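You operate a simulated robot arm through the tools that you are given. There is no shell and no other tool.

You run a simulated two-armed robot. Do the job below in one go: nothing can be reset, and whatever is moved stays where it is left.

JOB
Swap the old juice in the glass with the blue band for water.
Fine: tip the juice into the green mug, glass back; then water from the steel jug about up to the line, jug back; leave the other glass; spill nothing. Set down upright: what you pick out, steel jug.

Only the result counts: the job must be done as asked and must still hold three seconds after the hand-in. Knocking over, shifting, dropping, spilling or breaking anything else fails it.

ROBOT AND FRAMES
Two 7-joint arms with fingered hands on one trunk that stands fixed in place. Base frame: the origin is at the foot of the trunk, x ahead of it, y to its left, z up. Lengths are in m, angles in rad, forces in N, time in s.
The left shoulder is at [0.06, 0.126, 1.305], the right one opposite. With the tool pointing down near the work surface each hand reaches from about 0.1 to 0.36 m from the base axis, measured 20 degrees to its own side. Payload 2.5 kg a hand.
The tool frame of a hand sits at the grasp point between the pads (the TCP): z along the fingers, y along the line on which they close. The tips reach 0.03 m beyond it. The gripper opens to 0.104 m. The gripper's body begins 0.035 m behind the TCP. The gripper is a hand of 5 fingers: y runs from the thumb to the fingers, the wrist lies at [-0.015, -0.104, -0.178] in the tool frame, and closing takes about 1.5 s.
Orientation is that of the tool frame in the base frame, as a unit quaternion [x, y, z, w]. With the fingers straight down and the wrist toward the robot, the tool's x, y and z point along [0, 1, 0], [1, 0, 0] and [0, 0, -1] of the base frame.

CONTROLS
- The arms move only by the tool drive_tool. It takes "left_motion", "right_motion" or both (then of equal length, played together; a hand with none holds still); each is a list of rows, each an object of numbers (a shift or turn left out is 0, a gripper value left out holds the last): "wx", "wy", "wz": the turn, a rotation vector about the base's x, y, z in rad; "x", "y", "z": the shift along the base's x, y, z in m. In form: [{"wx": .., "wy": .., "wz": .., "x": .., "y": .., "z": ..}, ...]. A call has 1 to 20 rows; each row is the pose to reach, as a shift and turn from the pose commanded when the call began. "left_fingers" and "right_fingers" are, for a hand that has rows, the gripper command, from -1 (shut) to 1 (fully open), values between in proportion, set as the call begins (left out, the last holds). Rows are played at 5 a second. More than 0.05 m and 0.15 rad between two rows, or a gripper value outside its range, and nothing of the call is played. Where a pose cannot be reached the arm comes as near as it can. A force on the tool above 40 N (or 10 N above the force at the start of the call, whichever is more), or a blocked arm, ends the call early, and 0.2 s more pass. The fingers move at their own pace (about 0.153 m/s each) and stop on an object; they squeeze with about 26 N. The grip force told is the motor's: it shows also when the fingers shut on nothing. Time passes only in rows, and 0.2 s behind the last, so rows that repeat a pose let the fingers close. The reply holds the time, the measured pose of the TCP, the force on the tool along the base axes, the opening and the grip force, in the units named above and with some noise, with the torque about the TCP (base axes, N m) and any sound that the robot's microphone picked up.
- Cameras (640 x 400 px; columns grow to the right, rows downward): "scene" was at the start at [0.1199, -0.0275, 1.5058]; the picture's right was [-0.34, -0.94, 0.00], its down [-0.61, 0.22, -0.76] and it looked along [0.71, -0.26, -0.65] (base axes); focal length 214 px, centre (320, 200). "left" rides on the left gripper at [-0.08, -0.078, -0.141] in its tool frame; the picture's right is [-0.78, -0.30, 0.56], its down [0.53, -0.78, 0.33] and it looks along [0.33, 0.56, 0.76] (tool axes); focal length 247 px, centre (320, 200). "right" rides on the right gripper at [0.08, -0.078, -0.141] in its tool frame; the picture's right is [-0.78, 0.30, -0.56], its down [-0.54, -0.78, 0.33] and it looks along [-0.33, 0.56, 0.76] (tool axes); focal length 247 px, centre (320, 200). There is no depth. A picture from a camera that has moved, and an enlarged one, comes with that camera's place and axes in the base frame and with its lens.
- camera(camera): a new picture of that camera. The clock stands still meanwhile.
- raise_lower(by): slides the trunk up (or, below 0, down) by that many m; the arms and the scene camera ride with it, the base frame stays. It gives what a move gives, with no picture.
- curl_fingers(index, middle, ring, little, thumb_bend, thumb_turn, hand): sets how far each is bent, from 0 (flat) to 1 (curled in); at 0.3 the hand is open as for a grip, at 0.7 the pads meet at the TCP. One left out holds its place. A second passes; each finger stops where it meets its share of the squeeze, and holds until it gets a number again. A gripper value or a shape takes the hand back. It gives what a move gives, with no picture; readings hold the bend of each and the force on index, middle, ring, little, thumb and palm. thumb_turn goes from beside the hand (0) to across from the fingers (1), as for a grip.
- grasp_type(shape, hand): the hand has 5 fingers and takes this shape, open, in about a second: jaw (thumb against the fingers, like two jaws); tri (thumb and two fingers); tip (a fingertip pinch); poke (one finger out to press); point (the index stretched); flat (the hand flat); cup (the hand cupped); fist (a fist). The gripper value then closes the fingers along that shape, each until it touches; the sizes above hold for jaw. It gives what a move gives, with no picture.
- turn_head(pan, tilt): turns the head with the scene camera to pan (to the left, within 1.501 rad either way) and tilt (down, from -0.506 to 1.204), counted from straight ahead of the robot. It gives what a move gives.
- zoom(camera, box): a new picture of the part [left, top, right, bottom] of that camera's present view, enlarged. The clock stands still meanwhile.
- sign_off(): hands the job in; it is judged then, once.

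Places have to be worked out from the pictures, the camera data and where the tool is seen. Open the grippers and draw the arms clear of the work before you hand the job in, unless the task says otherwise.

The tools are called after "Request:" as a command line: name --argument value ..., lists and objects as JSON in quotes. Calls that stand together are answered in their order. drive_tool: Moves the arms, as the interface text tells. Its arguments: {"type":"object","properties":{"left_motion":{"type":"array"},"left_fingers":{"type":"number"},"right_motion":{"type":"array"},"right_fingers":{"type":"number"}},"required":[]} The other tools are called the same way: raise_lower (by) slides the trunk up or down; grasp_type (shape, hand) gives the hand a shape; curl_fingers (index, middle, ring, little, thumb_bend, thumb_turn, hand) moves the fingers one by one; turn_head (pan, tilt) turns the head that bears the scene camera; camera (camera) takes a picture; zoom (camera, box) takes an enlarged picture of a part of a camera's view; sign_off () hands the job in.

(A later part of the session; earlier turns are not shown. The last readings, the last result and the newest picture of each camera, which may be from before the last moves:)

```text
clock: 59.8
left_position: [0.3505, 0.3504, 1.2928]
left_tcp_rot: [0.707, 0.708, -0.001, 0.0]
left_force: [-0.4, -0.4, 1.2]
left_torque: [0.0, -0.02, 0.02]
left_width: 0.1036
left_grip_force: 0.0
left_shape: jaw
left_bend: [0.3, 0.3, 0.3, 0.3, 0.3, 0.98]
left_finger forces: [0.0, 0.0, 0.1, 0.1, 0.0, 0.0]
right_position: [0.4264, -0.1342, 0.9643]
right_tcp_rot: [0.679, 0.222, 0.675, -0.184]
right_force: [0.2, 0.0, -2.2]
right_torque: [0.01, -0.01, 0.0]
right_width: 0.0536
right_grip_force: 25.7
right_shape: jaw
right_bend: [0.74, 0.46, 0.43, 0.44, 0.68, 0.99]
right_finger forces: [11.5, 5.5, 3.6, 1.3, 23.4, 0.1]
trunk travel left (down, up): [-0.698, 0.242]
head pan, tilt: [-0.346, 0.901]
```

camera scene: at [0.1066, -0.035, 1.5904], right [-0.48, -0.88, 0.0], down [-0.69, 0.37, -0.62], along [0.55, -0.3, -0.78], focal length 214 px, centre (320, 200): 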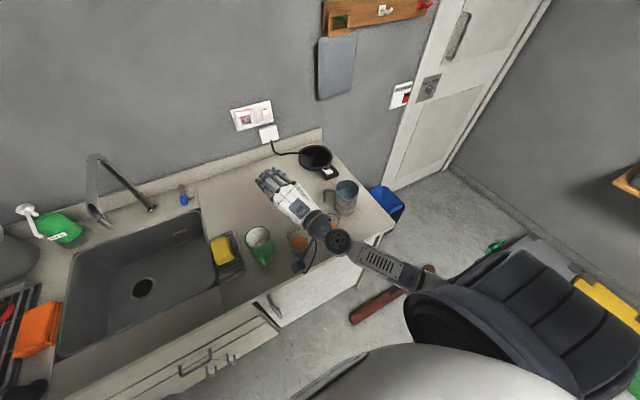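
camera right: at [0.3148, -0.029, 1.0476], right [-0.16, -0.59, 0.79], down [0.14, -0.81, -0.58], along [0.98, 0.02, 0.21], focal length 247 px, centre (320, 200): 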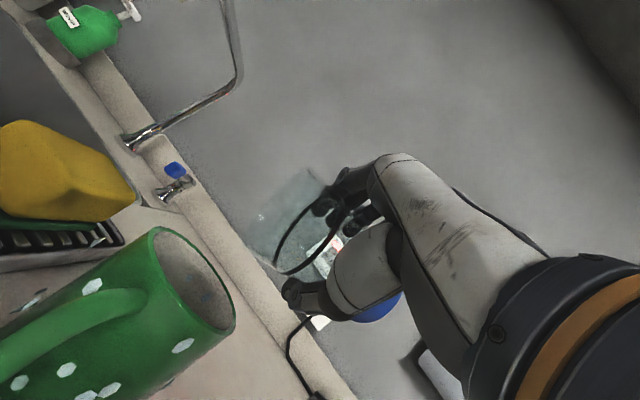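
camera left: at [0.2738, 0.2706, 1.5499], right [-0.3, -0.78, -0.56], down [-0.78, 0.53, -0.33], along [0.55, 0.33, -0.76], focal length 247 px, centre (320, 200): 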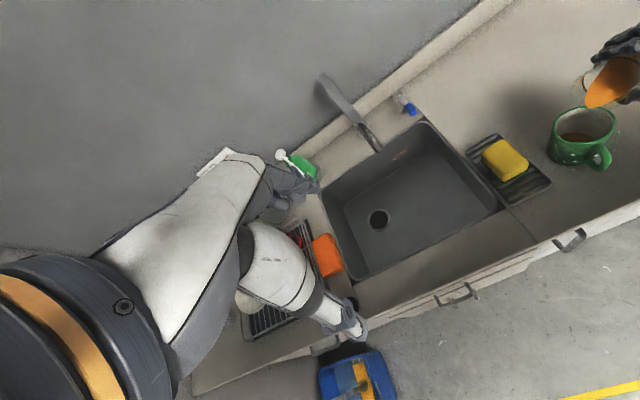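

No contact yet at 0.9643; I continue in 1–2 mm steps.

Request:
drive_tool --right_motion '[{"z": -0.001}, {"z": -0.002}, {"z": -0.002}, {"z": -0.002}]'

Request:
drive_tool --right_motion '[{"z": -0.001}, {"z": -0.002}, {"z": -0.002}, {"z": -0.002}]'

```text
clock: 60.8
left_position: [0.3506, 0.3499, 1.2931]
left_tcp_rot: [0.707, 0.708, 0.0, 0.0]
left_force: [0.2, 1.1, -0.1]
left_torque: [-0.01, 0.01, 0.02]
left_width: 0.1036
left_grip_force: 0.1
left_shape: jaw
left_bend: [0.3, 0.3, 0.3, 0.3, 0.3, 0.98]
left_finger forces: [0.0, 0.1, 0.1, 0.0, 0.0, 0.1]
right_position: [0.4262, -0.1343, 0.9615]
right_tcp_rot: [0.678, 0.223, 0.675, -0.184]
right_force: [1.2, 0.8, 0.6]
right_torque: [-0.02, -0.07, 0.03]
right_width: 0.0535
right_grip_force: 26.3
right_shape: jaw
right_bend: [0.74, 0.46, 0.43, 0.44, 0.68, 0.99]
right_finger forces: [11.8, 5.7, 3.6, 1.2, 23.6, 0.0]
trunk travel left (down, up): [-0.698, 0.242]
head pan, tilt: [-0.346, 0.901]
```

```text
clock: 61.8
left_position: [0.3514, 0.3515, 1.2932]
left_tcp_rot: [0.707, 0.708, 0.001, 0.001]
left_force: [0.0, -0.7, 0.3]
left_torque: [-0.04, 0.0, -0.03]
left_width: 0.1038
left_grip_force: 0.0
left_shape: jaw
left_bend: [0.3, 0.3, 0.3, 0.3, 0.3, 0.98]
left_finger forces: [0.1, 0.1, 0.0, 0.1, 0.0, 0.0]
right_position: [0.4253, -0.1344, 0.96]
right_tcp_rot: [0.678, 0.223, 0.675, -0.184]
right_force: [2.4, 1.9, 7.3]
right_torque: [-0.06, -0.13, 0.01]
right_width: 0.0536
right_grip_force: 26.0
right_shape: jaw
right_bend: [0.74, 0.46, 0.43, 0.44, 0.68, 0.99]
right_finger forces: [12.9, 5.8, 3.2, 1.0, 23.9, 0.0]
trunk travel left (down, up): [-0.698, 0.242]
head pan, tilt: [-0.346, 0.901]
```

The glass rests on the counter (7 N). I ease up 1 mm and open the hand gradually.

Request:
drive_tool --right_fingers 0.5 --right_motion '[{"z": 0.001}, {"z": 0.001}, {"z": 0.001}, {"z": 0.001}]'

Request:
zoom --camera "scene" --box '[260, 180, 380, 255]'

```text
clock: 62.8
left_position: [0.3518, 0.3505, 1.2932]
left_tcp_rot: [0.706, 0.708, 0.0, 0.001]
left_force: [-0.2, -0.2, -0.2]
left_torque: [0.01, -0.01, 0.0]
left_width: 0.1036
left_grip_force: 0.0
left_shape: jaw
left_bend: [0.3, 0.3, 0.3, 0.3, 0.3, 0.98]
left_finger forces: [0.0, 0.0, 0.0, 0.0, 0.1, 0.0]
right_position: [0.424, -0.1338, 0.9612]
right_tcp_rot: [0.68, 0.223, 0.674, -0.184]
right_force: [0.3, 1.3, -0.1]
right_torque: [0.0, 0.01, -0.01]
right_width: 0.0777
right_grip_force: 0.1
right_shape: jaw
right_bend: [0.27, 0.36, 0.33, 0.34, 0.54, 0.99]
right_finger forces: [0.0, 0.0, 0.1, 0.1, 0.0, 0.0]
trunk travel left (down, up): [-0.698, 0.242]
head pan, tilt: [-0.346, 0.901]
```

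```text
5.33 times, centred on (320, 218) of scene
camera zoom: at [0.1113, -0.0244, 1.4884], right [-0.34, -0.94, 0.0], down [-0.74, 0.27, -0.62], along [0.58, -0.21, -0.78], focal length 1144 px, centre (320, 107)
```

zoom: 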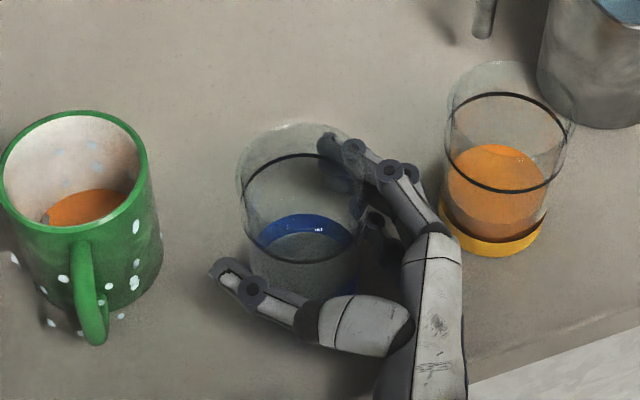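

The glass stands free with all finger forces zero. I open fully and rise straight up with the trunk.

Request:
drive_tool --right_fingers 1.0 --right_motion '[{}, {}, {}]'

Request:
zoom --camera "scene" --box '[260, 180, 380, 255]'

```text
clock: 63.6
left_position: [0.3507, 0.3506, 1.294]
left_tcp_rot: [0.707, 0.708, 0.0, 0.001]
left_force: [-0.2, 0.5, 1.4]
left_torque: [0.01, -0.02, -0.01]
left_width: 0.1034
left_grip_force: 0.1
left_shape: jaw
left_bend: [0.3, 0.3, 0.3, 0.3, 0.3, 0.98]
left_finger forces: [0.0, 0.1, 0.1, 0.0, 0.0, 0.1]
right_position: [0.4245, -0.1343, 0.96]
right_tcp_rot: [0.679, 0.223, 0.675, -0.184]
right_force: [0.8, 0.2, -1.0]
right_torque: [-0.02, 0.02, 0.01]
right_width: 0.1036
right_grip_force: 0.2
right_shape: jaw
right_bend: [0.3, 0.3, 0.3, 0.3, 0.3, 0.98]
right_finger forces: [0.0, 0.1, 0.1, 0.0, 0.0, 0.1]
trunk travel left (down, up): [-0.698, 0.242]
head pan, tilt: [-0.346, 0.901]
```

```text
5.33 times, centred on (320, 218) of scene
camera zoom: at [0.1113, -0.0244, 1.4884], right [-0.34, -0.94, 0.0], down [-0.74, 0.27, -0.62], along [0.58, -0.21, -0.78], focal length 1144 px, centre (320, 107)
```

zoom: 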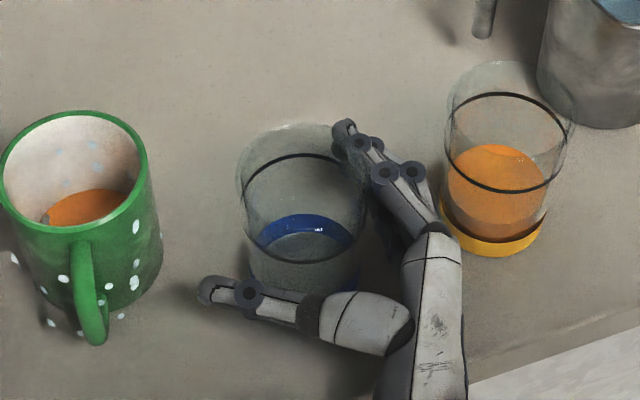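

The index tip is close to the glass wall, so I shift the hand 5 mm away from it before rising.

Request:
drive_tool --right_motion '[{"x": 0.0015, "y": -0.002}, {"x": 0.0027, "y": -0.0045}, {"x": 0.0027, "y": -0.0045}]'

Request:
raise_lower --by 0.03

Request:
zoom --camera "scene" --box '[260, 180, 380, 255]'

```text
clock: 64.4
left_position: [0.35, 0.351, 1.293]
left_tcp_rot: [0.706, 0.708, 0.0, 0.0]
left_force: [1.1, 0.1, 0.0]
left_torque: [-0.02, 0.03, 0.0]
left_width: 0.1037
left_grip_force: 0.1
left_shape: jaw
left_bend: [0.3, 0.3, 0.3, 0.3, 0.3, 0.98]
left_finger forces: [0.0, 0.0, 0.0, 0.0, 0.0, 0.1]
right_position: [0.4287, -0.1394, 0.9607]
right_tcp_rot: [0.678, 0.223, 0.675, -0.184]
right_force: [-0.6, 0.0, -0.5]
right_torque: [-0.01, -0.02, -0.02]
right_width: 0.1033
right_grip_force: 0.0
right_shape: jaw
right_bend: [0.3, 0.3, 0.3, 0.3, 0.3, 0.98]
right_finger forces: [0.1, 0.1, 0.0, 0.0, 0.0, 0.1]
trunk travel left (down, up): [-0.698, 0.242]
head pan, tilt: [-0.346, 0.901]
```

```text
clock: 65.1
left_position: [0.3507, 0.3507, 1.3219]
left_tcp_rot: [0.707, 0.707, 0.0, -0.001]
left_force: [0.4, 0.2, -0.5]
left_torque: [-0.03, 0.02, 0.02]
left_width: 0.1036
left_grip_force: 0.2
left_shape: jaw
left_bend: [0.3, 0.3, 0.3, 0.3, 0.3, 0.98]
left_finger forces: [0.1, 0.0, 0.0, 0.0, 0.0, 0.0]
right_position: [0.4271, -0.1378, 0.9898]
right_tcp_rot: [0.679, 0.224, 0.675, -0.184]
right_force: [-0.3, -0.1, -0.1]
right_torque: [0.0, 0.0, -0.02]
right_width: 0.1037
right_grip_force: 0.1
right_shape: jaw
right_bend: [0.3, 0.3, 0.3, 0.3, 0.3, 0.98]
right_finger forces: [0.1, 0.0, 0.0, 0.1, 0.0, 0.1]
trunk travel left (down, up): [-0.728, 0.212]
head pan, tilt: [-0.346, 0.901]
```

```text
5.33 times, centred on (320, 218) of scene
camera zoom: at [0.1114, -0.0244, 1.5184], right [-0.34, -0.94, 0.0], down [-0.74, 0.27, -0.62], along [0.58, -0.21, -0.78], focal length 1144 px, centre (320, 107)
```

zoom: 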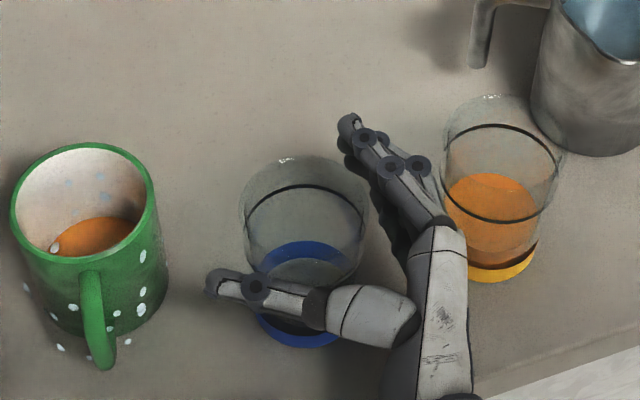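

The glass stays put as the hand rises. I raise the rest of the way, then will move right toward the jug.

Request:
raise_lower --by 0.13

Request:
drive_tool --right_motion '[{"x": 0.005, "y": -0.03, "wz": 0.05}, {"x": 0.01, "y": -0.06, "wz": 0.1}, {"x": 0.015, "y": -0.09, "wz": 0.15}, {"x": 0.02, "y": -0.12, "wz": 0.2}, {"x": 0.025, "y": -0.15, "wz": 0.2}, {"x": 0.025, "y": -0.18, "wz": 0.2}, {"x": 0.025, "y": -0.21, "wz": 0.2}, {"x": 0.025, "y": -0.24, "wz": 0.2}, {"x": 0.025, "y": -0.24, "wz": 0.2}]'

Request:
camera --camera "scene"

```text
clock: 66.7
left_position: [0.3509, 0.3514, 1.4539]
left_tcp_rot: [0.706, 0.708, 0.001, 0.0]
left_force: [-0.4, 0.2, -0.4]
left_torque: [-0.03, 0.06, 0.0]
left_width: 0.1035
left_grip_force: 0.1
left_shape: jaw
left_bend: [0.3, 0.3, 0.3, 0.3, 0.3, 0.98]
left_finger forces: [0.0, 0.1, 0.0, 0.0, 0.0, 0.0]
right_position: [0.4286, -0.1394, 1.1197]
right_tcp_rot: [0.679, 0.223, 0.675, -0.184]
right_force: [0.3, 0.6, -0.2]
right_torque: [-0.03, 0.0, 0.0]
right_width: 0.1034
right_grip_force: 0.2
right_shape: jaw
right_bend: [0.3, 0.3, 0.3, 0.3, 0.3, 0.98]
right_finger forces: [0.0, 0.0, 0.1, 0.1, 0.1, 0.0]
trunk travel left (down, up): [-0.858, 0.082]
head pan, tilt: [-0.346, 0.901]
```

```text
clock: 68.7
left_position: [0.3507, 0.351, 1.4526]
left_tcp_rot: [0.706, 0.708, 0.0, -0.001]
left_force: [0.0, -0.4, 1.2]
left_torque: [0.03, -0.02, 0.01]
left_width: 0.1036
left_grip_force: 0.0
left_shape: jaw
left_bend: [0.3, 0.3, 0.3, 0.3, 0.3, 0.98]
left_finger forces: [0.0, 0.0, 0.0, 0.0, 0.0, 0.0]
right_position: [0.4535, -0.379, 1.1191]
right_tcp_rot: [0.653, 0.29, 0.653, -0.251]
right_force: [0.2, -0.2, -0.5]
right_torque: [0.0, -0.02, 0.0]
right_width: 0.1037
right_grip_force: 0.0
right_shape: jaw
right_bend: [0.3, 0.3, 0.3, 0.3, 0.3, 0.98]
right_finger forces: [0.0, 0.1, 0.0, 0.0, 0.0, 0.1]
trunk travel left (down, up): [-0.858, 0.082]
head pan, tilt: [-0.346, 0.901]
```

```text
taken
camera scene: at [0.1112, -0.0242, 1.6484], right [-0.34, -0.94, 0.0], down [-0.74, 0.27, -0.62], along [0.58, -0.21, -0.78], focal length 214 px, centre (320, 200)
```

scene: 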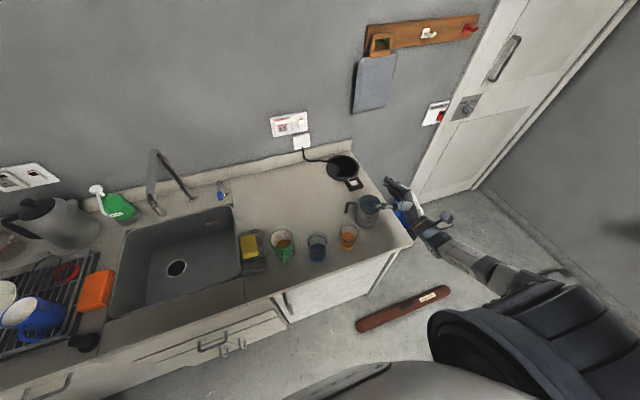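

The hand is right of the yellow glass and above the jug. I test in the air whether the arm can reach the jug with the fingers pointing more to the left (azimuth about 75°), which would set the spout in a natural pouring direction.

Request:
drive_tool --right_motion '[{"z": 0.02, "wz": 0.06, "wx": 0.01}, {"z": 0.04, "wz": 0.12, "wx": 0.02}, {"z": 0.06, "wz": 0.18, "wx": 0.03, "x": 0.01, "y": 0.003}, {"z": 0.08, "wz": 0.24, "wx": 0.04, "x": 0.02, "y": 0.006}, {"z": 0.1, "wz": 0.3, "wx": 0.05, "x": 0.03, "y": 0.009}, {"z": 0.12, "wz": 0.36, "wx": 0.05, "x": 0.04, "y": 0.012}, {"z": 0.14, "wz": 0.43, "wx": 0.05, "x": 0.05, "y": 0.014}, {"z": 0.15, "wz": 0.5, "wx": 0.05, "x": 0.051, "y": 0.014}, {"z": 0.15, "wz": 0.5, "wx": 0.05, "x": 0.051, "y": 0.014}]'

```text
clock: 70.7
left_position: [0.3515, 0.3505, 1.4536]
left_tcp_rot: [0.707, 0.707, 0.0, 0.0]
left_force: [0.2, -0.1, -0.2]
left_torque: [0.03, -0.02, -0.01]
left_width: 0.1037
left_grip_force: 0.0
left_shape: jaw
left_bend: [0.3, 0.3, 0.3, 0.3, 0.3, 0.98]
left_finger forces: [0.1, 0.0, 0.0, 0.1, 0.0, 0.0]
right_position: [0.505, -0.3653, 1.2704]
right_tcp_rot: [0.555, 0.426, 0.577, -0.421]
right_force: [-0.2, 0.5, 0.1]
right_torque: [0.02, 0.01, 0.03]
right_width: 0.1039
right_grip_force: 0.2
right_shape: jaw
right_bend: [0.3, 0.3, 0.3, 0.3, 0.3, 0.98]
right_finger forces: [0.0, 0.0, 0.0, 0.0, 0.1, 0.0]
trunk travel left (down, up): [-0.858, 0.082]
head pan, tilt: [-0.346, 0.901]
```

Reached exactly. Now I test the approach start, 11 cm back along the finger direction.

Request:
drive_tool --right_motion '[{"x": -0.01, "y": -0.034}, {"x": -0.02, "y": -0.068}, {"x": -0.031, "y": -0.105}, {"x": -0.031, "y": -0.105}]'

```text
clock: 71.7
left_position: [0.3512, 0.3504, 1.4526]
left_tcp_rot: [0.706, 0.708, 0.0, 0.001]
left_force: [-0.2, 0.1, -0.4]
left_torque: [-0.02, -0.01, 0.0]
left_width: 0.1036
left_grip_force: 0.0
left_shape: jaw
left_bend: [0.3, 0.3, 0.3, 0.3, 0.3, 0.98]
left_finger forces: [0.0, 0.0, 0.0, 0.0, 0.0, 0.1]
right_position: [0.4731, -0.4502, 1.273]
right_tcp_rot: [0.556, 0.426, 0.577, -0.421]
right_force: [0.3, -0.5, -0.4]
right_torque: [-0.01, 0.0, 0.0]
right_width: 0.1039
right_grip_force: 0.2
right_shape: jaw
right_bend: [0.3, 0.3, 0.3, 0.3, 0.3, 0.98]
right_finger forces: [0.1, 0.1, 0.0, 0.0, 0.1, 0.0]
right hand out of reach, approached as far as the arm can: row 3, 4
trunk travel left (down, up): [-0.858, 0.082]
head pan, tilt: [-0.346, 0.901]
```

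The arm reaches up to (0.473, -0.450), 9 cm back from the jug's axis, which leaves the fingertips clear of the jug. I lower the trunk in stages.

Request:
raise_lower --by -0.2

Request:
camera --camera "scene"

Request:
camera --camera "right"

```text
clock: 73.9
left_position: [0.3504, 0.3519, 1.2536]
left_tcp_rot: [0.707, 0.708, 0.0, 0.0]
left_force: [0.1, 1.3, -1.4]
left_torque: [-0.04, 0.02, 0.0]
left_width: 0.1038
left_grip_force: 0.2
left_shape: jaw
left_bend: [0.3, 0.3, 0.3, 0.3, 0.3, 0.98]
left_finger forces: [0.0, 0.1, 0.0, 0.0, 0.0, 0.1]
right_position: [0.4739, -0.4512, 1.0745]
right_tcp_rot: [0.555, 0.425, 0.578, -0.421]
right_force: [-1.1, -0.1, -0.1]
right_torque: [0.03, 0.0, -0.04]
right_width: 0.1039
right_grip_force: 0.2
right_shape: jaw
right_bend: [0.3, 0.3, 0.3, 0.3, 0.3, 0.98]
right_finger forces: [0.0, 0.0, 0.1, 0.0, 0.0, 0.1]
trunk travel left (down, up): [-0.658, 0.282]
head pan, tilt: [-0.346, 0.901]
```

```text
taken
camera scene: at [0.1113, -0.0244, 1.4484], right [-0.34, -0.94, 0.0], down [-0.74, 0.27, -0.62], along [0.58, -0.21, -0.78], focal length 214 px, centre (320, 200)
```

scene: 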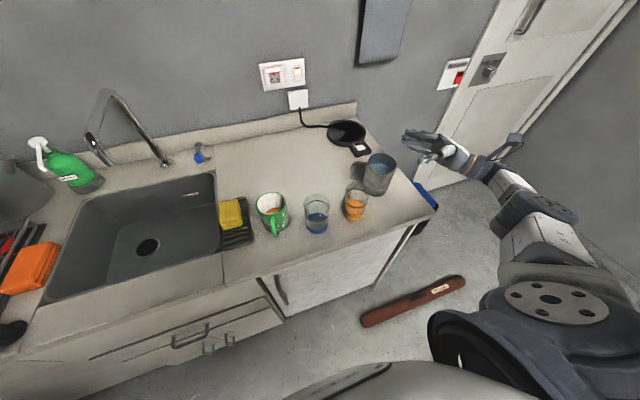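

```text
taken
camera right: at [0.3562, -0.5659, 1.149], right [0.15, -0.61, -0.78], down [-0.63, 0.55, -0.55], along [0.76, 0.58, -0.3], focal length 247 px, centre (320, 200)
```

right: 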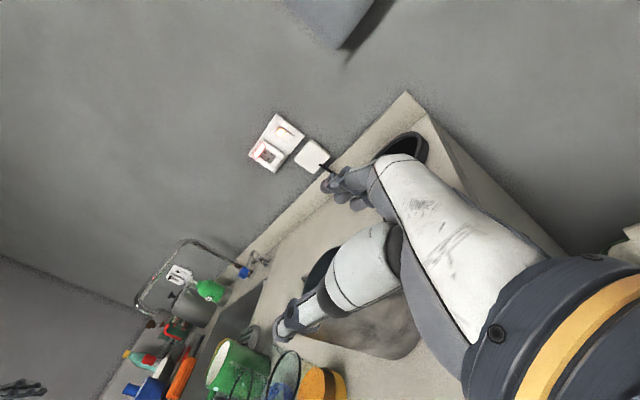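

I turn the head toward the jug and zoom to judge the hand's place relative to it.

Request:
turn_head --pan -0.7 --tilt 0.75

Request:
zoom --camera "scene" --box '[240, 140, 400, 240]'

```text
clock: 74.7
left_position: [0.3512, 0.3503, 1.2529]
left_tcp_rot: [0.707, 0.708, 0.0, 0.0]
left_force: [0.5, 0.1, 0.1]
left_torque: [0.03, -0.01, 0.03]
left_width: 0.1039
left_grip_force: 0.1
left_shape: jaw
left_bend: [0.3, 0.3, 0.3, 0.3, 0.3, 0.98]
left_finger forces: [0.0, 0.0, 0.1, 0.0, 0.0, 0.0]
right_position: [0.4725, -0.4506, 1.0737]
right_tcp_rot: [0.555, 0.426, 0.578, -0.42]
right_force: [0.4, -0.3, 0.5]
right_torque: [0.0, 0.01, 0.02]
right_width: 0.1035
right_grip_force: 0.1
right_shape: jaw
right_bend: [0.3, 0.3, 0.3, 0.3, 0.3, 0.98]
right_finger forces: [0.0, 0.0, 0.0, 0.1, 0.1, 0.0]
trunk travel left (down, up): [-0.658, 0.282]
head pan, tilt: [-0.7, 0.75]
```

```text
4.00 times, centred on (320, 190) of scene
camera zoom: at [0.1038, -0.0522, 1.4603], right [-0.64, -0.77, 0.0], down [-0.52, 0.44, -0.73], along [0.56, -0.47, -0.68], focal length 858 px, centre (320, 240)
```

zoom: 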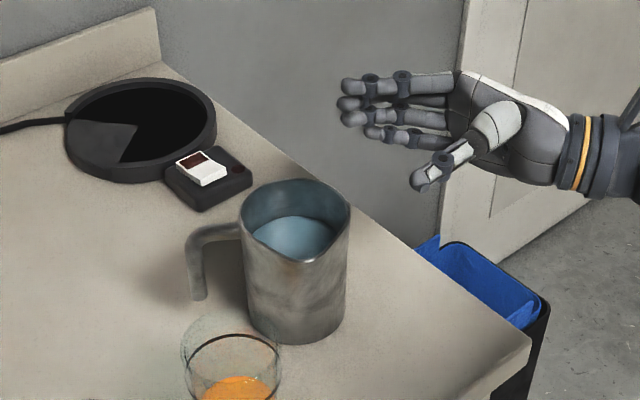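

The jug is about 0.088 m wide, centred at (0.51, -0.367) with the spout toward azimuth 154°. Since the normal opening is only slightly wider, I spread the fingers a bit more with individual finger control.

Request:
curl_fingers --hand "right" --index 0.15 --middle 0.15 --ring 0.15 --little 0.15 --thumb_bend 0.15 --thumb_turn 1.0

Request:
raise_lower --by -0.115

Request:
zoom --camera "scene" --box '[240, 100, 400, 200]'

```text
clock: 75.7
left_position: [0.3509, 0.3514, 1.2538]
left_tcp_rot: [0.707, 0.708, 0.0, 0.0]
left_force: [-1.2, 0.7, -0.4]
left_torque: [0.0, 0.0, 0.04]
left_width: 0.1037
left_grip_force: 0.2
left_shape: jaw
left_bend: [0.3, 0.3, 0.3, 0.3, 0.3, 0.98]
left_finger forces: [0.1, 0.0, 0.0, 0.0, 0.1, 0.1]
right_position: [0.4738, -0.4528, 1.073]
right_tcp_rot: [0.555, 0.425, 0.578, -0.421]
right_force: [0.2, -0.7, 0.6]
right_torque: [0.02, -0.05, -0.03]
right_width: 0.1359
right_grip_force: 0.0
right_shape: fingers
right_bend: [0.15, 0.15, 0.15, 0.15, 0.15, 0.96]
right_finger forces: [0.1, 0.1, 0.0, 0.0, 0.1, 0.0]
trunk travel left (down, up): [-0.658, 0.282]
head pan, tilt: [-0.7, 0.75]
```

```text
clock: 77.2
left_position: [0.3503, 0.3505, 1.1383]
left_tcp_rot: [0.706, 0.708, 0.0, -0.001]
left_force: [0.7, -0.6, 0.0]
left_torque: [0.0, 0.02, -0.01]
left_width: 0.1036
left_grip_force: 0.0
left_shape: jaw
left_bend: [0.3, 0.3, 0.3, 0.3, 0.3, 0.98]
left_finger forces: [0.0, 0.0, 0.0, 0.0, 0.1, 0.0]
right_position: [0.4735, -0.4526, 0.9595]
right_tcp_rot: [0.555, 0.425, 0.578, -0.421]
right_force: [0.7, -0.4, 0.6]
right_torque: [-0.02, 0.03, 0.0]
right_width: 0.1359
right_grip_force: 0.1
right_shape: fingers
right_bend: [0.15, 0.15, 0.15, 0.15, 0.15, 0.96]
right_finger forces: [0.0, 0.0, 0.0, 0.0, 0.0, 0.0]
trunk travel left (down, up): [-0.543, 0.397]
head pan, tilt: [-0.7, 0.75]
```

```text
4.00 times, centred on (320, 150) of scene
camera zoom: at [0.1037, -0.0522, 1.3453], right [-0.64, -0.77, 0.0], down [-0.52, 0.44, -0.73], along [0.56, -0.47, -0.68], focal length 858 px, centre (320, 400)
```

zoom: 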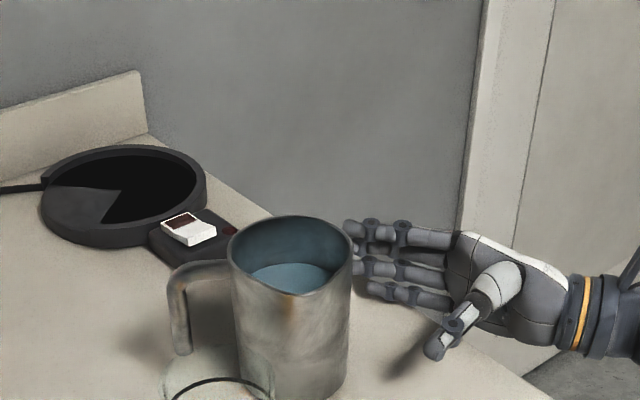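

The opening is now 0.136 m and the hand is level with the jug, clear of it. I advance halfway and check.

Request:
drive_tool --right_motion '[{"x": 0.006, "y": 0.01, "z": -0.002}, {"x": 0.012, "y": 0.02, "z": -0.003}, {"x": 0.018, "y": 0.03, "z": -0.003}, {"x": 0.022, "y": 0.04, "z": -0.003}, {"x": 0.022, "y": 0.04, "z": -0.003}]'

Request:
zoom --camera "scene" --box '[260, 130, 388, 210]'

Request:
camera --camera "right"

```text
clock: 78.4
left_position: [0.3499, 0.3496, 1.1389]
left_tcp_rot: [0.706, 0.708, 0.0, -0.001]
left_force: [-0.8, 0.2, 0.9]
left_torque: [0.01, 0.02, 0.01]
left_width: 0.1035
left_grip_force: 0.1
left_shape: jaw
left_bend: [0.3, 0.3, 0.3, 0.3, 0.3, 0.98]
left_finger forces: [0.0, 0.0, 0.0, 0.1, 0.0, 0.1]
right_position: [0.496, -0.4119, 0.9563]
right_tcp_rot: [0.555, 0.427, 0.578, -0.42]
right_force: [-1.4, -3.4, 4.8]
right_torque: [-0.38, 0.09, -0.06]
right_width: 0.1361
right_grip_force: 2.1
right_shape: fingers
right_bend: [0.15, 0.15, 0.15, 0.15, 0.15, 0.96]
right_finger forces: [0.0, 0.0, 0.0, 0.0, 0.1, 3.7]
trunk travel left (down, up): [-0.543, 0.397]
head pan, tilt: [-0.7, 0.75]
```

```text
5.00 times, centred on (324, 170) of scene
camera zoom: at [0.1033, -0.0522, 1.3454], right [-0.64, -0.77, 0.0], down [-0.52, 0.44, -0.73], along [0.56, -0.47, -0.68], focal length 1072 px, centre (300, 350)
```

zoom: 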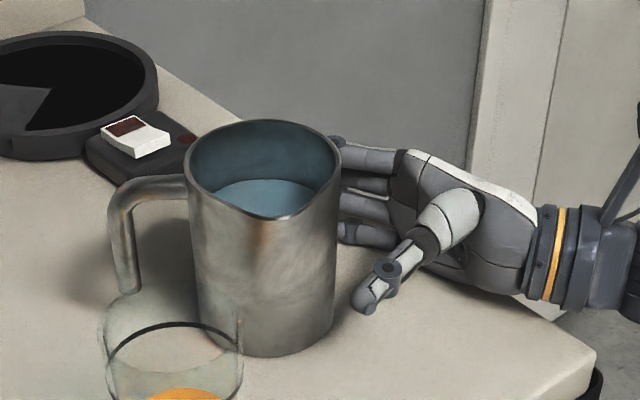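

```text
taken
camera right: at [0.3778, -0.5258, 1.0315], right [0.15, -0.61, -0.78], down [-0.63, 0.55, -0.55], along [0.76, 0.58, -0.3], focal length 247 px, centre (320, 200)
```

right: 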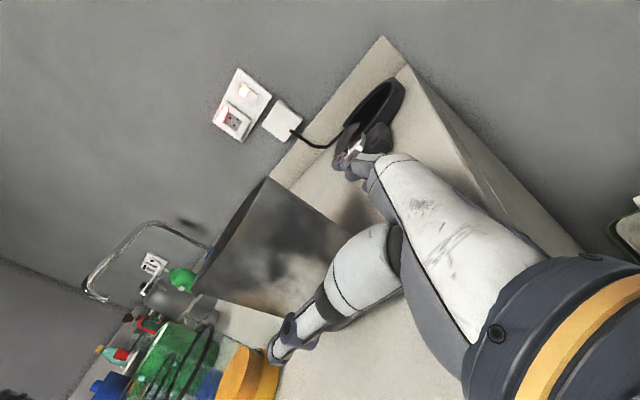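

The palm's lower edge is touching the counter edge (about 5 N upward). I lift slightly and pitch the hand 10° downward so the wrist and heel rise clear.

Request:
drive_tool --right_motion '[{"z": 0.008}, {"z": 0.012}, {"z": 0.012, "wx": -0.084, "wy": 0.0245}, {"z": 0.01, "wx": -0.168, "wy": 0.049}, {"z": 0.008, "wx": -0.168, "wy": 0.049}, {"z": 0.008, "wx": -0.168, "wy": 0.049}]'

Request:
zoom --camera "scene" --box '[260, 130, 388, 210]'

```text
clock: 79.8
left_position: [0.3505, 0.3502, 1.1386]
left_tcp_rot: [0.707, 0.707, -0.001, 0.0]
left_force: [-0.8, -0.4, 1.0]
left_torque: [0.0, 0.01, -0.03]
left_width: 0.1035
left_grip_force: 0.1
left_shape: jaw
left_bend: [0.3, 0.3, 0.3, 0.3, 0.3, 0.98]
left_finger forces: [0.1, 0.1, 0.0, 0.0, 0.0, 0.0]
right_position: [0.4962, -0.4123, 0.9629]
right_tcp_rot: [0.602, 0.463, 0.526, -0.383]
right_force: [0.3, 0.1, -0.3]
right_torque: [-0.02, 0.03, 0.0]
right_width: 0.1362
right_grip_force: 0.1
right_shape: fingers
right_bend: [0.15, 0.15, 0.15, 0.15, 0.15, 0.96]
right_finger forces: [0.1, 0.1, 0.1, 0.0, 0.1, 0.0]
trunk travel left (down, up): [-0.543, 0.397]
head pan, tilt: [-0.7, 0.75]
```

```text
5.00 times, centred on (324, 170) of scene
camera zoom: at [0.1037, -0.0522, 1.3453], right [-0.64, -0.77, 0.0], down [-0.52, 0.44, -0.73], along [0.56, -0.47, -0.68], focal length 1072 px, centre (300, 350)
```

zoom: 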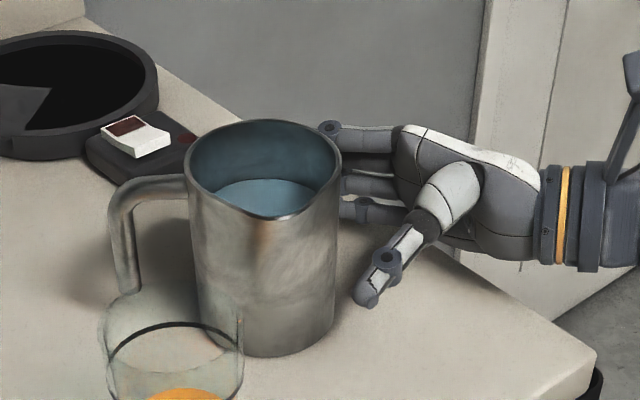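

Contact is gone. I advance the remaining distance in small steps, watching the forces.

Request:
drive_tool --right_motion '[{"x": 0.003, "y": 0.007, "z": -0.002}, {"x": 0.005, "y": 0.014, "z": -0.003}, {"x": 0.007, "y": 0.021, "z": -0.003}, {"x": 0.009, "y": 0.027, "z": -0.003}, {"x": 0.009, "y": 0.027, "z": -0.003}]'

Request:
zoom --camera "scene" --box '[260, 130, 388, 210]'

Request:
camera --camera "right"

```text
clock: 81.0
left_position: [0.3503, 0.3507, 1.1384]
left_tcp_rot: [0.707, 0.707, 0.0, 0.0]
left_force: [0.2, 0.2, -0.8]
left_torque: [0.02, 0.02, 0.0]
left_width: 0.1039
left_grip_force: 0.0
left_shape: jaw
left_bend: [0.3, 0.3, 0.3, 0.3, 0.3, 0.98]
left_finger forces: [0.0, 0.1, 0.1, 0.1, 0.1, 0.0]
right_position: [0.506, -0.3837, 0.9601]
right_tcp_rot: [0.602, 0.462, 0.526, -0.383]
right_force: [-1.1, 0.7, 0.8]
right_torque: [-0.02, 0.03, 0.0]
right_width: 0.1358
right_grip_force: 0.1
right_shape: fingers
right_bend: [0.15, 0.15, 0.15, 0.15, 0.15, 0.96]
right_finger forces: [0.1, 0.1, 0.0, 0.1, 0.0, 0.0]
trunk travel left (down, up): [-0.543, 0.397]
head pan, tilt: [-0.7, 0.75]
```

```text
5.00 times, centred on (324, 170) of scene
camera zoom: at [0.1037, -0.0522, 1.3453], right [-0.64, -0.77, 0.0], down [-0.52, 0.44, -0.73], along [0.56, -0.47, -0.68], focal length 1072 px, centre (300, 350)
```

zoom: 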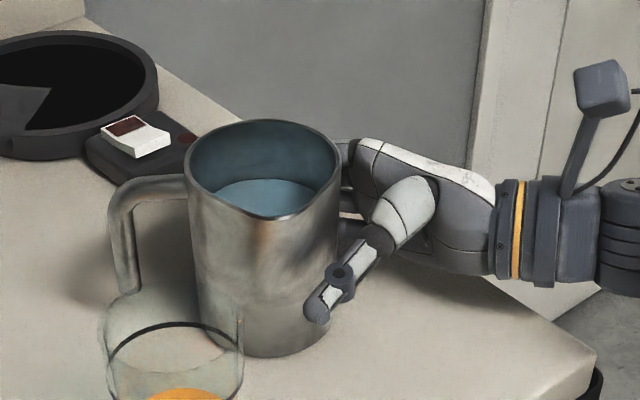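

```text
taken
camera right: at [0.3919, -0.4841, 1.0595], right [0.11, -0.73, -0.67], down [-0.66, 0.45, -0.6], along [0.74, 0.51, -0.43], focal length 247 px, centre (320, 200)
```

right: 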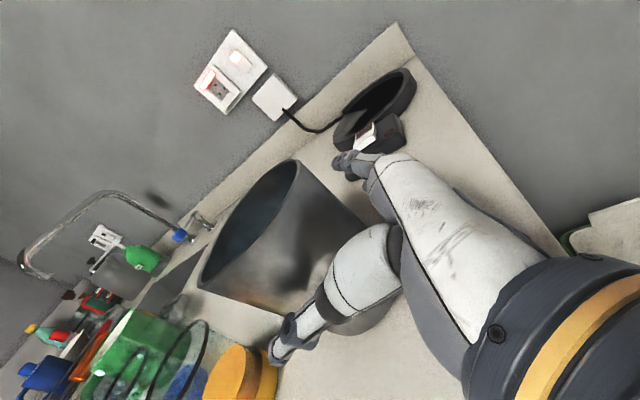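

The jug is well between thumb and fingers with no contact. I advance 7 mm more and close the hand.

Request:
drive_tool --right_motion '[{"x": 0.001, "y": 0.004}, {"x": 0.002, "y": 0.007}, {"x": 0.002, "y": 0.007}]'

Request:
drive_tool --right_fingers -1 --right_motion '[{}, {}, {}, {}, {}, {}, {}, {}, {}]'

Request:
zoom --camera "scene" --box '[260, 130, 388, 210]'

```text
clock: 81.8
left_position: [0.351, 0.3515, 1.1386]
left_tcp_rot: [0.706, 0.708, 0.0, 0.0]
left_force: [0.2, 0.7, 0.4]
left_torque: [-0.02, 0.0, -0.03]
left_width: 0.1037
left_grip_force: 0.0
left_shape: jaw
left_bend: [0.3, 0.3, 0.3, 0.3, 0.3, 0.98]
left_finger forces: [0.0, 0.0, 0.0, 0.0, 0.0, 0.0]
right_position: [0.5077, -0.3769, 0.9614]
right_tcp_rot: [0.603, 0.462, 0.526, -0.383]
right_force: [0.9, -0.5, -0.5]
right_torque: [0.0, 0.01, 0.01]
right_width: 0.136
right_grip_force: 0.0
right_shape: fingers
right_bend: [0.15, 0.15, 0.15, 0.15, 0.15, 0.96]
right_finger forces: [0.1, 0.0, 0.0, 0.0, 0.0, 0.0]
trunk travel left (down, up): [-0.543, 0.397]
head pan, tilt: [-0.7, 0.75]
```

```text
clock: 83.8
left_position: [0.3508, 0.3511, 1.1387]
left_tcp_rot: [0.706, 0.708, 0.0, 0.001]
left_force: [0.0, 0.0, -0.5]
left_torque: [-0.05, 0.0, -0.01]
left_width: 0.104
left_grip_force: 0.0
left_shape: jaw
left_bend: [0.3, 0.3, 0.3, 0.3, 0.3, 0.98]
left_finger forces: [0.0, 0.1, 0.0, 0.0, 0.0, 0.1]
right_position: [0.5065, -0.3775, 0.9608]
right_tcp_rot: [0.602, 0.462, 0.527, -0.383]
right_force: [-0.6, 0.0, -0.3]
right_torque: [-0.09, -0.12, -0.02]
right_width: 0.0794
right_grip_force: 25.7
right_shape: jaw
right_bend: [0.28, 0.39, 0.35, 0.42, 0.33, 0.98]
right_finger forces: [16.1, 8.0, 3.2, 1.7, 29.3, 0.0]
trunk travel left (down, up): [-0.543, 0.397]
head pan, tilt: [-0.7, 0.75]
```

```text
5.00 times, centred on (324, 170) of scene
camera zoom: at [0.1037, -0.0522, 1.3453], right [-0.64, -0.77, 0.0], down [-0.52, 0.44, -0.73], along [0.56, -0.47, -0.68], focal length 1072 px, centre (300, 350)
```

zoom: 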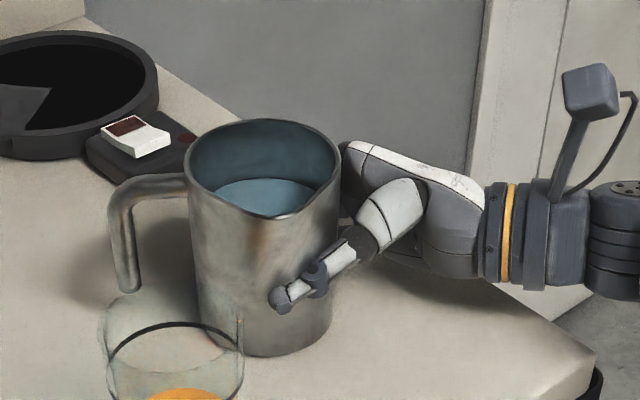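

The jug is gripped (thumb 29 N against the fingers) without having moved. I lift 2 cm and check the load and any slip.

Request:
raise_lower --by 0.02

Request:
zoom --camera "scene" --box '[260, 130, 388, 210]'

```text
clock: 84.4
left_position: [0.3506, 0.3498, 1.158]
left_tcp_rot: [0.706, 0.708, 0.0, -0.002]
left_force: [0.2, 0.3, 0.1]
left_torque: [0.01, -0.01, 0.01]
left_width: 0.1037
left_grip_force: 0.1
left_shape: jaw
left_bend: [0.3, 0.3, 0.3, 0.3, 0.3, 0.98]
left_finger forces: [0.0, 0.0, 0.1, 0.1, 0.0, 0.1]
right_position: [0.5069, -0.3778, 0.9792]
right_tcp_rot: [0.602, 0.462, 0.526, -0.383]
right_force: [0.0, 0.1, -5.9]
right_torque: [-0.16, 0.09, 0.03]
right_width: 0.0795
right_grip_force: 25.8
right_shape: jaw
right_bend: [0.28, 0.39, 0.35, 0.42, 0.33, 0.98]
right_finger forces: [16.6, 8.1, 3.2, 2.1, 29.7, 0.1]
trunk travel left (down, up): [-0.563, 0.377]
head pan, tilt: [-0.7, 0.75]
```

```text
5.00 times, centred on (324, 170) of scene
camera zoom: at [0.1044, -0.0527, 1.3652], right [-0.64, -0.77, 0.0], down [-0.52, 0.44, -0.73], along [0.56, -0.47, -0.68], focal length 1072 px, centre (300, 350)
```

zoom: 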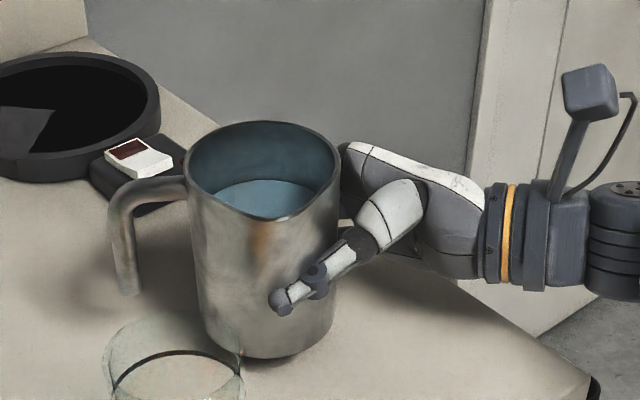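

The jug lifts cleanly (about 6 N) and stays upright. I raise it well above the glasses' rims.

Request:
raise_lower --by 0.15

Request:
drive_tool --right_motion '[{"x": 0.0, "y": 0.01}, {"x": -0.001, "y": 0.025}, {"x": -0.003, "y": 0.045}, {"x": -0.004, "y": 0.065}, {"x": -0.005, "y": 0.085}, {"x": -0.006, "y": 0.105}, {"x": -0.007, "y": 0.125}, {"x": -0.009, "y": 0.145}, {"x": -0.01, "y": 0.165}, {"x": -0.012, "y": 0.185}, {"x": -0.013, "y": 0.198}, {"x": -0.013, "y": 0.204}, {"x": -0.013, "y": 0.204}, {"x": -0.013, "y": 0.204}]'

Request:
turn_head --pan -0.346 --tilt 0.9

Request:
zoom --camera "scene" --box '[250, 150, 410, 250]'

```text
clock: 86.2
left_position: [0.3503, 0.3494, 1.3073]
left_tcp_rot: [0.706, 0.708, -0.001, -0.001]
left_force: [-0.7, -0.4, 0.4]
left_torque: [0.01, -0.01, 0.0]
left_width: 0.1037
left_grip_force: 0.0
left_shape: jaw
left_bend: [0.3, 0.3, 0.3, 0.3, 0.3, 0.98]
left_finger forces: [0.0, 0.1, 0.1, 0.1, 0.0, 0.0]
right_position: [0.5077, -0.378, 1.1303]
right_tcp_rot: [0.603, 0.463, 0.526, -0.383]
right_force: [-0.2, 0.3, -5.1]
right_torque: [-0.15, 0.07, -0.04]
right_width: 0.079
right_grip_force: 25.8
right_shape: jaw
right_bend: [0.28, 0.39, 0.35, 0.42, 0.33, 0.98]
right_finger forces: [16.6, 8.0, 3.3, 2.1, 29.9, 0.0]
trunk travel left (down, up): [-0.713, 0.227]
head pan, tilt: [-0.7, 0.75]
```

```text
clock: 89.2
left_position: [0.3518, 0.3498, 1.3079]
left_tcp_rot: [0.707, 0.707, -0.001, -0.001]
left_force: [-0.6, 0.6, -0.7]
left_torque: [0.0, 0.03, 0.03]
left_width: 0.104
left_grip_force: 0.0
left_shape: jaw
left_bend: [0.3, 0.3, 0.3, 0.3, 0.3, 0.98]
left_finger forces: [0.0, 0.0, 0.1, 0.1, 0.0, 0.1]
right_position: [0.495, -0.1727, 1.1306]
right_tcp_rot: [0.603, 0.462, 0.526, -0.383]
right_force: [0.2, 0.4, -6.7]
right_torque: [-0.15, 0.05, -0.02]
right_width: 0.0793
right_grip_force: 26.4
right_shape: jaw
right_bend: [0.28, 0.39, 0.35, 0.42, 0.33, 0.98]
right_finger forces: [16.4, 7.7, 3.2, 2.1, 29.4, 0.1]
trunk travel left (down, up): [-0.713, 0.227]
head pan, tilt: [-0.7, 0.75]
```

```text
clock: 90.0
left_position: [0.3513, 0.3509, 1.3073]
left_tcp_rot: [0.706, 0.708, 0.0, 0.0]
left_force: [0.3, 0.4, 0.1]
left_torque: [0.01, 0.01, 0.0]
left_width: 0.1039
left_grip_force: 0.1
left_shape: jaw
left_bend: [0.3, 0.3, 0.3, 0.3, 0.3, 0.98]
left_finger forces: [0.1, 0.0, 0.0, 0.0, 0.0, 0.0]
right_position: [0.4941, -0.1738, 1.1304]
right_tcp_rot: [0.602, 0.462, 0.526, -0.383]
right_force: [-0.4, 0.0, -6.0]
right_torque: [-0.13, 0.06, -0.02]
right_width: 0.0794
right_grip_force: 26.4
right_shape: jaw
right_bend: [0.28, 0.39, 0.35, 0.42, 0.33, 0.98]
right_finger forces: [16.3, 7.8, 3.1, 2.0, 29.5, 0.0]
trunk travel left (down, up): [-0.713, 0.227]
head pan, tilt: [-0.346, 0.901]
```

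```text
4.00 times, centred on (330, 200) of scene
camera zoom: at [0.1119, -0.0247, 1.5034], right [-0.34, -0.94, 0.0], down [-0.74, 0.27, -0.62], along [0.58, -0.21, -0.78], focal length 858 px, centre (280, 200)
```

zoom: 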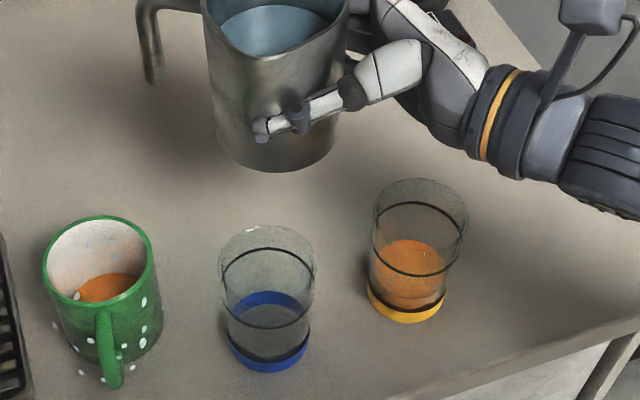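

The jug hovers with its spout near the glass; the glass is confirmed at (0.434, -0.130). I lower to about z 1.092 and begin tilting toward the spout direction (azimuth 149°), to 24° first.

Request:
drive_tool --right_motion '[{"z": -0.01}, {"z": -0.02}, {"z": -0.03}, {"z": -0.038}, {"z": -0.038, "wx": -0.036, "wy": -0.06}, {"z": -0.038, "wx": -0.072, "wy": -0.12}, {"z": -0.038, "wx": -0.108, "wy": -0.18}, {"z": -0.038, "wx": -0.144, "wy": -0.24}, {"z": -0.038, "wx": -0.18, "wy": -0.3}, {"z": -0.038, "wx": -0.216, "wy": -0.36}, {"z": -0.038, "wx": -0.216, "wy": -0.36}, {"z": -0.038, "wx": -0.216, "wy": -0.36}]'

Request:
zoom --camera "scene" --box '[250, 150, 410, 250]'

Request:
camera --camera "right"

```text
clock: 92.6
left_position: [0.351, 0.3506, 1.3085]
left_tcp_rot: [0.707, 0.707, -0.001, 0.0]
left_force: [-0.8, 0.4, -0.4]
left_torque: [0.03, 0.0, 0.0]
left_width: 0.1037
left_grip_force: 0.1
left_shape: jaw
left_bend: [0.3, 0.3, 0.3, 0.3, 0.3, 0.98]
left_finger forces: [0.0, 0.1, 0.0, 0.0, 0.0, 0.0]
right_position: [0.4946, -0.1733, 1.0912]
right_tcp_rot: [0.537, 0.577, 0.572, -0.227]
right_force: [-0.7, -0.3, -5.9]
right_torque: [-0.14, 0.07, 0.02]
right_width: 0.0791
right_grip_force: 26.4
right_shape: jaw
right_bend: [0.28, 0.39, 0.35, 0.42, 0.33, 0.98]
right_finger forces: [16.0, 7.8, 3.1, 1.7, 30.7, 0.0]
trunk travel left (down, up): [-0.713, 0.227]
head pan, tilt: [-0.346, 0.901]
```

```text
4.00 times, centred on (330, 200) of scene
camera zoom: at [0.1119, -0.0246, 1.5033], right [-0.34, -0.94, 0.0], down [-0.74, 0.27, -0.62], along [0.58, -0.21, -0.78], focal length 858 px, centre (280, 200)
```

zoom: 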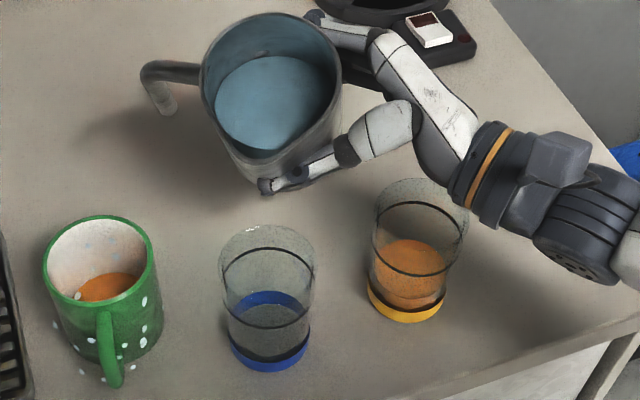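

```text
taken
camera right: at [0.3497, -0.2544, 1.1643], right [0.31, -0.85, -0.42], down [-0.39, 0.29, -0.87], along [0.86, 0.44, -0.25], focal length 247 px, centre (320, 200)
```

right: 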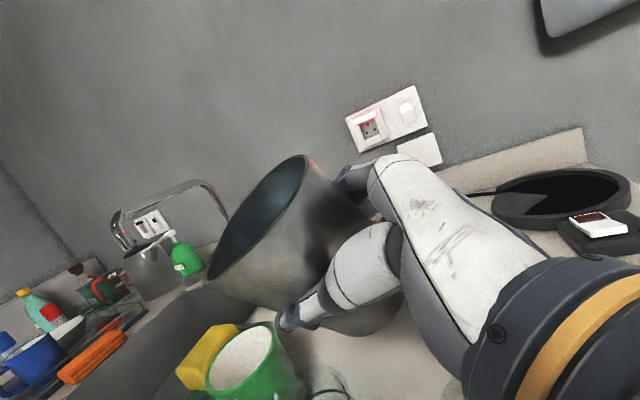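

The water is approaching the spout. I zoom in on the spout and glass to locate the tip.

Request:
zoom --camera "scene" --box '[290, 150, 354, 190]'

```text
10.00 times, centred on (322, 170) of scene
camera zoom: at [0.1119, -0.0246, 1.5033], right [-0.34, -0.94, 0.0], down [-0.74, 0.27, -0.62], along [0.58, -0.21, -0.78], focal length 2145 px, centre (300, 500)
```

zoom: 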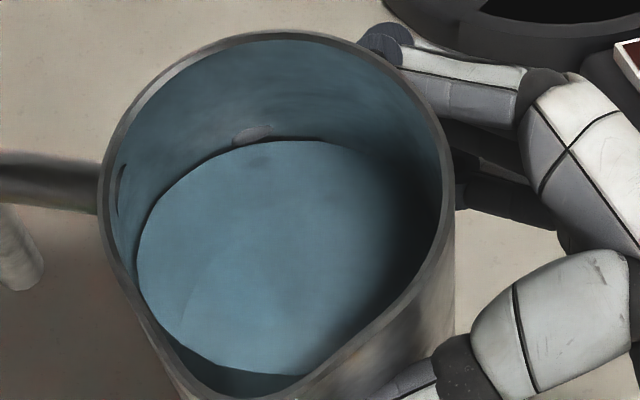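

The tip is at about (0.442, -0.1255), within 1 cm of the glass axis. I shift it 8 mm to centre it and tilt slowly to about 33°.

Request:
drive_tool --right_motion '[{"x": -0.004, "y": -0.002}, {"x": -0.007, "y": -0.004}, {"x": -0.007, "y": -0.004, "wx": -0.0155, "wy": -0.0257}, {"x": -0.007, "y": -0.004, "wx": -0.031, "wy": -0.0514}, {"x": -0.007, "y": -0.004, "wx": -0.0464, "wy": -0.0771}, {"x": -0.007, "y": -0.004, "wx": -0.0618, "wy": -0.1028}, {"x": -0.007, "y": -0.004, "wx": -0.0772, "wy": -0.1285}, {"x": -0.007, "y": -0.004, "wx": -0.0772, "wy": -0.1285}]'

Request:
zoom --camera "scene" --box '[270, 150, 366, 245]'

```text
clock: 94.4
left_position: [0.3509, 0.351, 1.3082]
left_tcp_rot: [0.707, 0.707, 0.0, 0.0]
left_force: [-0.6, 0.4, -0.3]
left_torque: [-0.01, -0.02, -0.02]
left_width: 0.1038
left_grip_force: 0.1
left_shape: jaw
left_bend: [0.3, 0.3, 0.3, 0.3, 0.3, 0.98]
left_finger forces: [0.0, 0.0, 0.0, 0.0, 0.1, 0.0]
right_position: [0.4868, -0.178, 1.0929]
right_tcp_rot: [0.507, 0.612, 0.582, -0.168]
right_force: [0.0, 0.3, -5.0]
right_torque: [-0.14, 0.07, 0.0]
right_width: 0.079
right_grip_force: 26.3
right_shape: jaw
right_bend: [0.28, 0.4, 0.35, 0.42, 0.33, 0.98]
right_finger forces: [16.1, 7.8, 3.0, 1.6, 31.2, 0.0]
trunk travel left (down, up): [-0.713, 0.227]
head pan, tilt: [-0.346, 0.901]
```

```text
4.21 times, centred on (318, 198) of scene
camera zoom: at [0.1119, -0.0246, 1.5033], right [-0.34, -0.94, 0.0], down [-0.74, 0.27, -0.62], along [0.58, -0.21, -0.78], focal length 903 px, centre (328, 210)
```

zoom: 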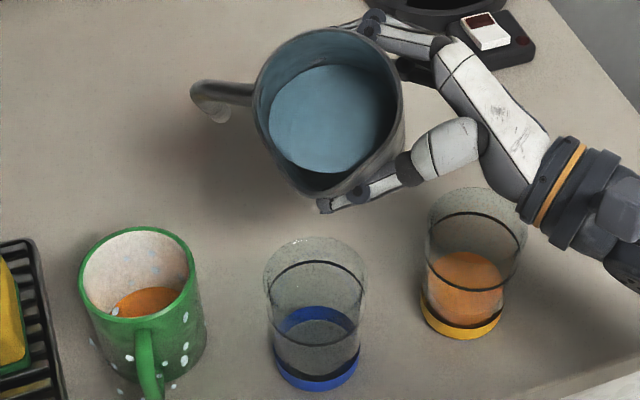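

Not pouring yet. I look closer at the water edge in the spout.

Request:
zoom --camera "scene" --box '[290, 155, 354, 205]'

Request:
zoom --camera "right" --box '[180, 150, 420, 400]'

```text
8.00 times, centred on (322, 180) of scene
camera zoom: at [0.1119, -0.0246, 1.5033], right [-0.34, -0.94, 0.0], down [-0.74, 0.27, -0.62], along [0.58, -0.21, -0.78], focal length 1716 px, centre (304, 360)
```

zoom: 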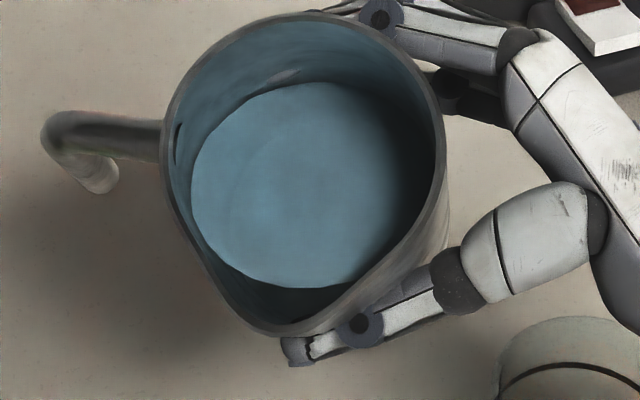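

```text
1.60 times, centred on (300, 275) of right
camera zoom: at [0.3342, -0.2538, 1.1512], right [0.36, -0.88, -0.31], down [-0.28, 0.22, -0.94], along [0.89, 0.42, -0.17], focal length 395 px, centre (352, 80)
```

zoom: 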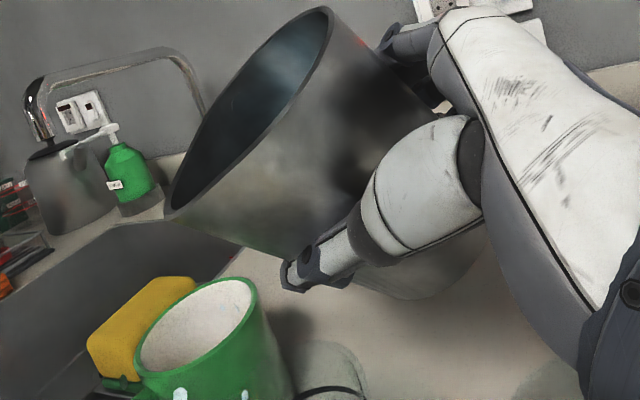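

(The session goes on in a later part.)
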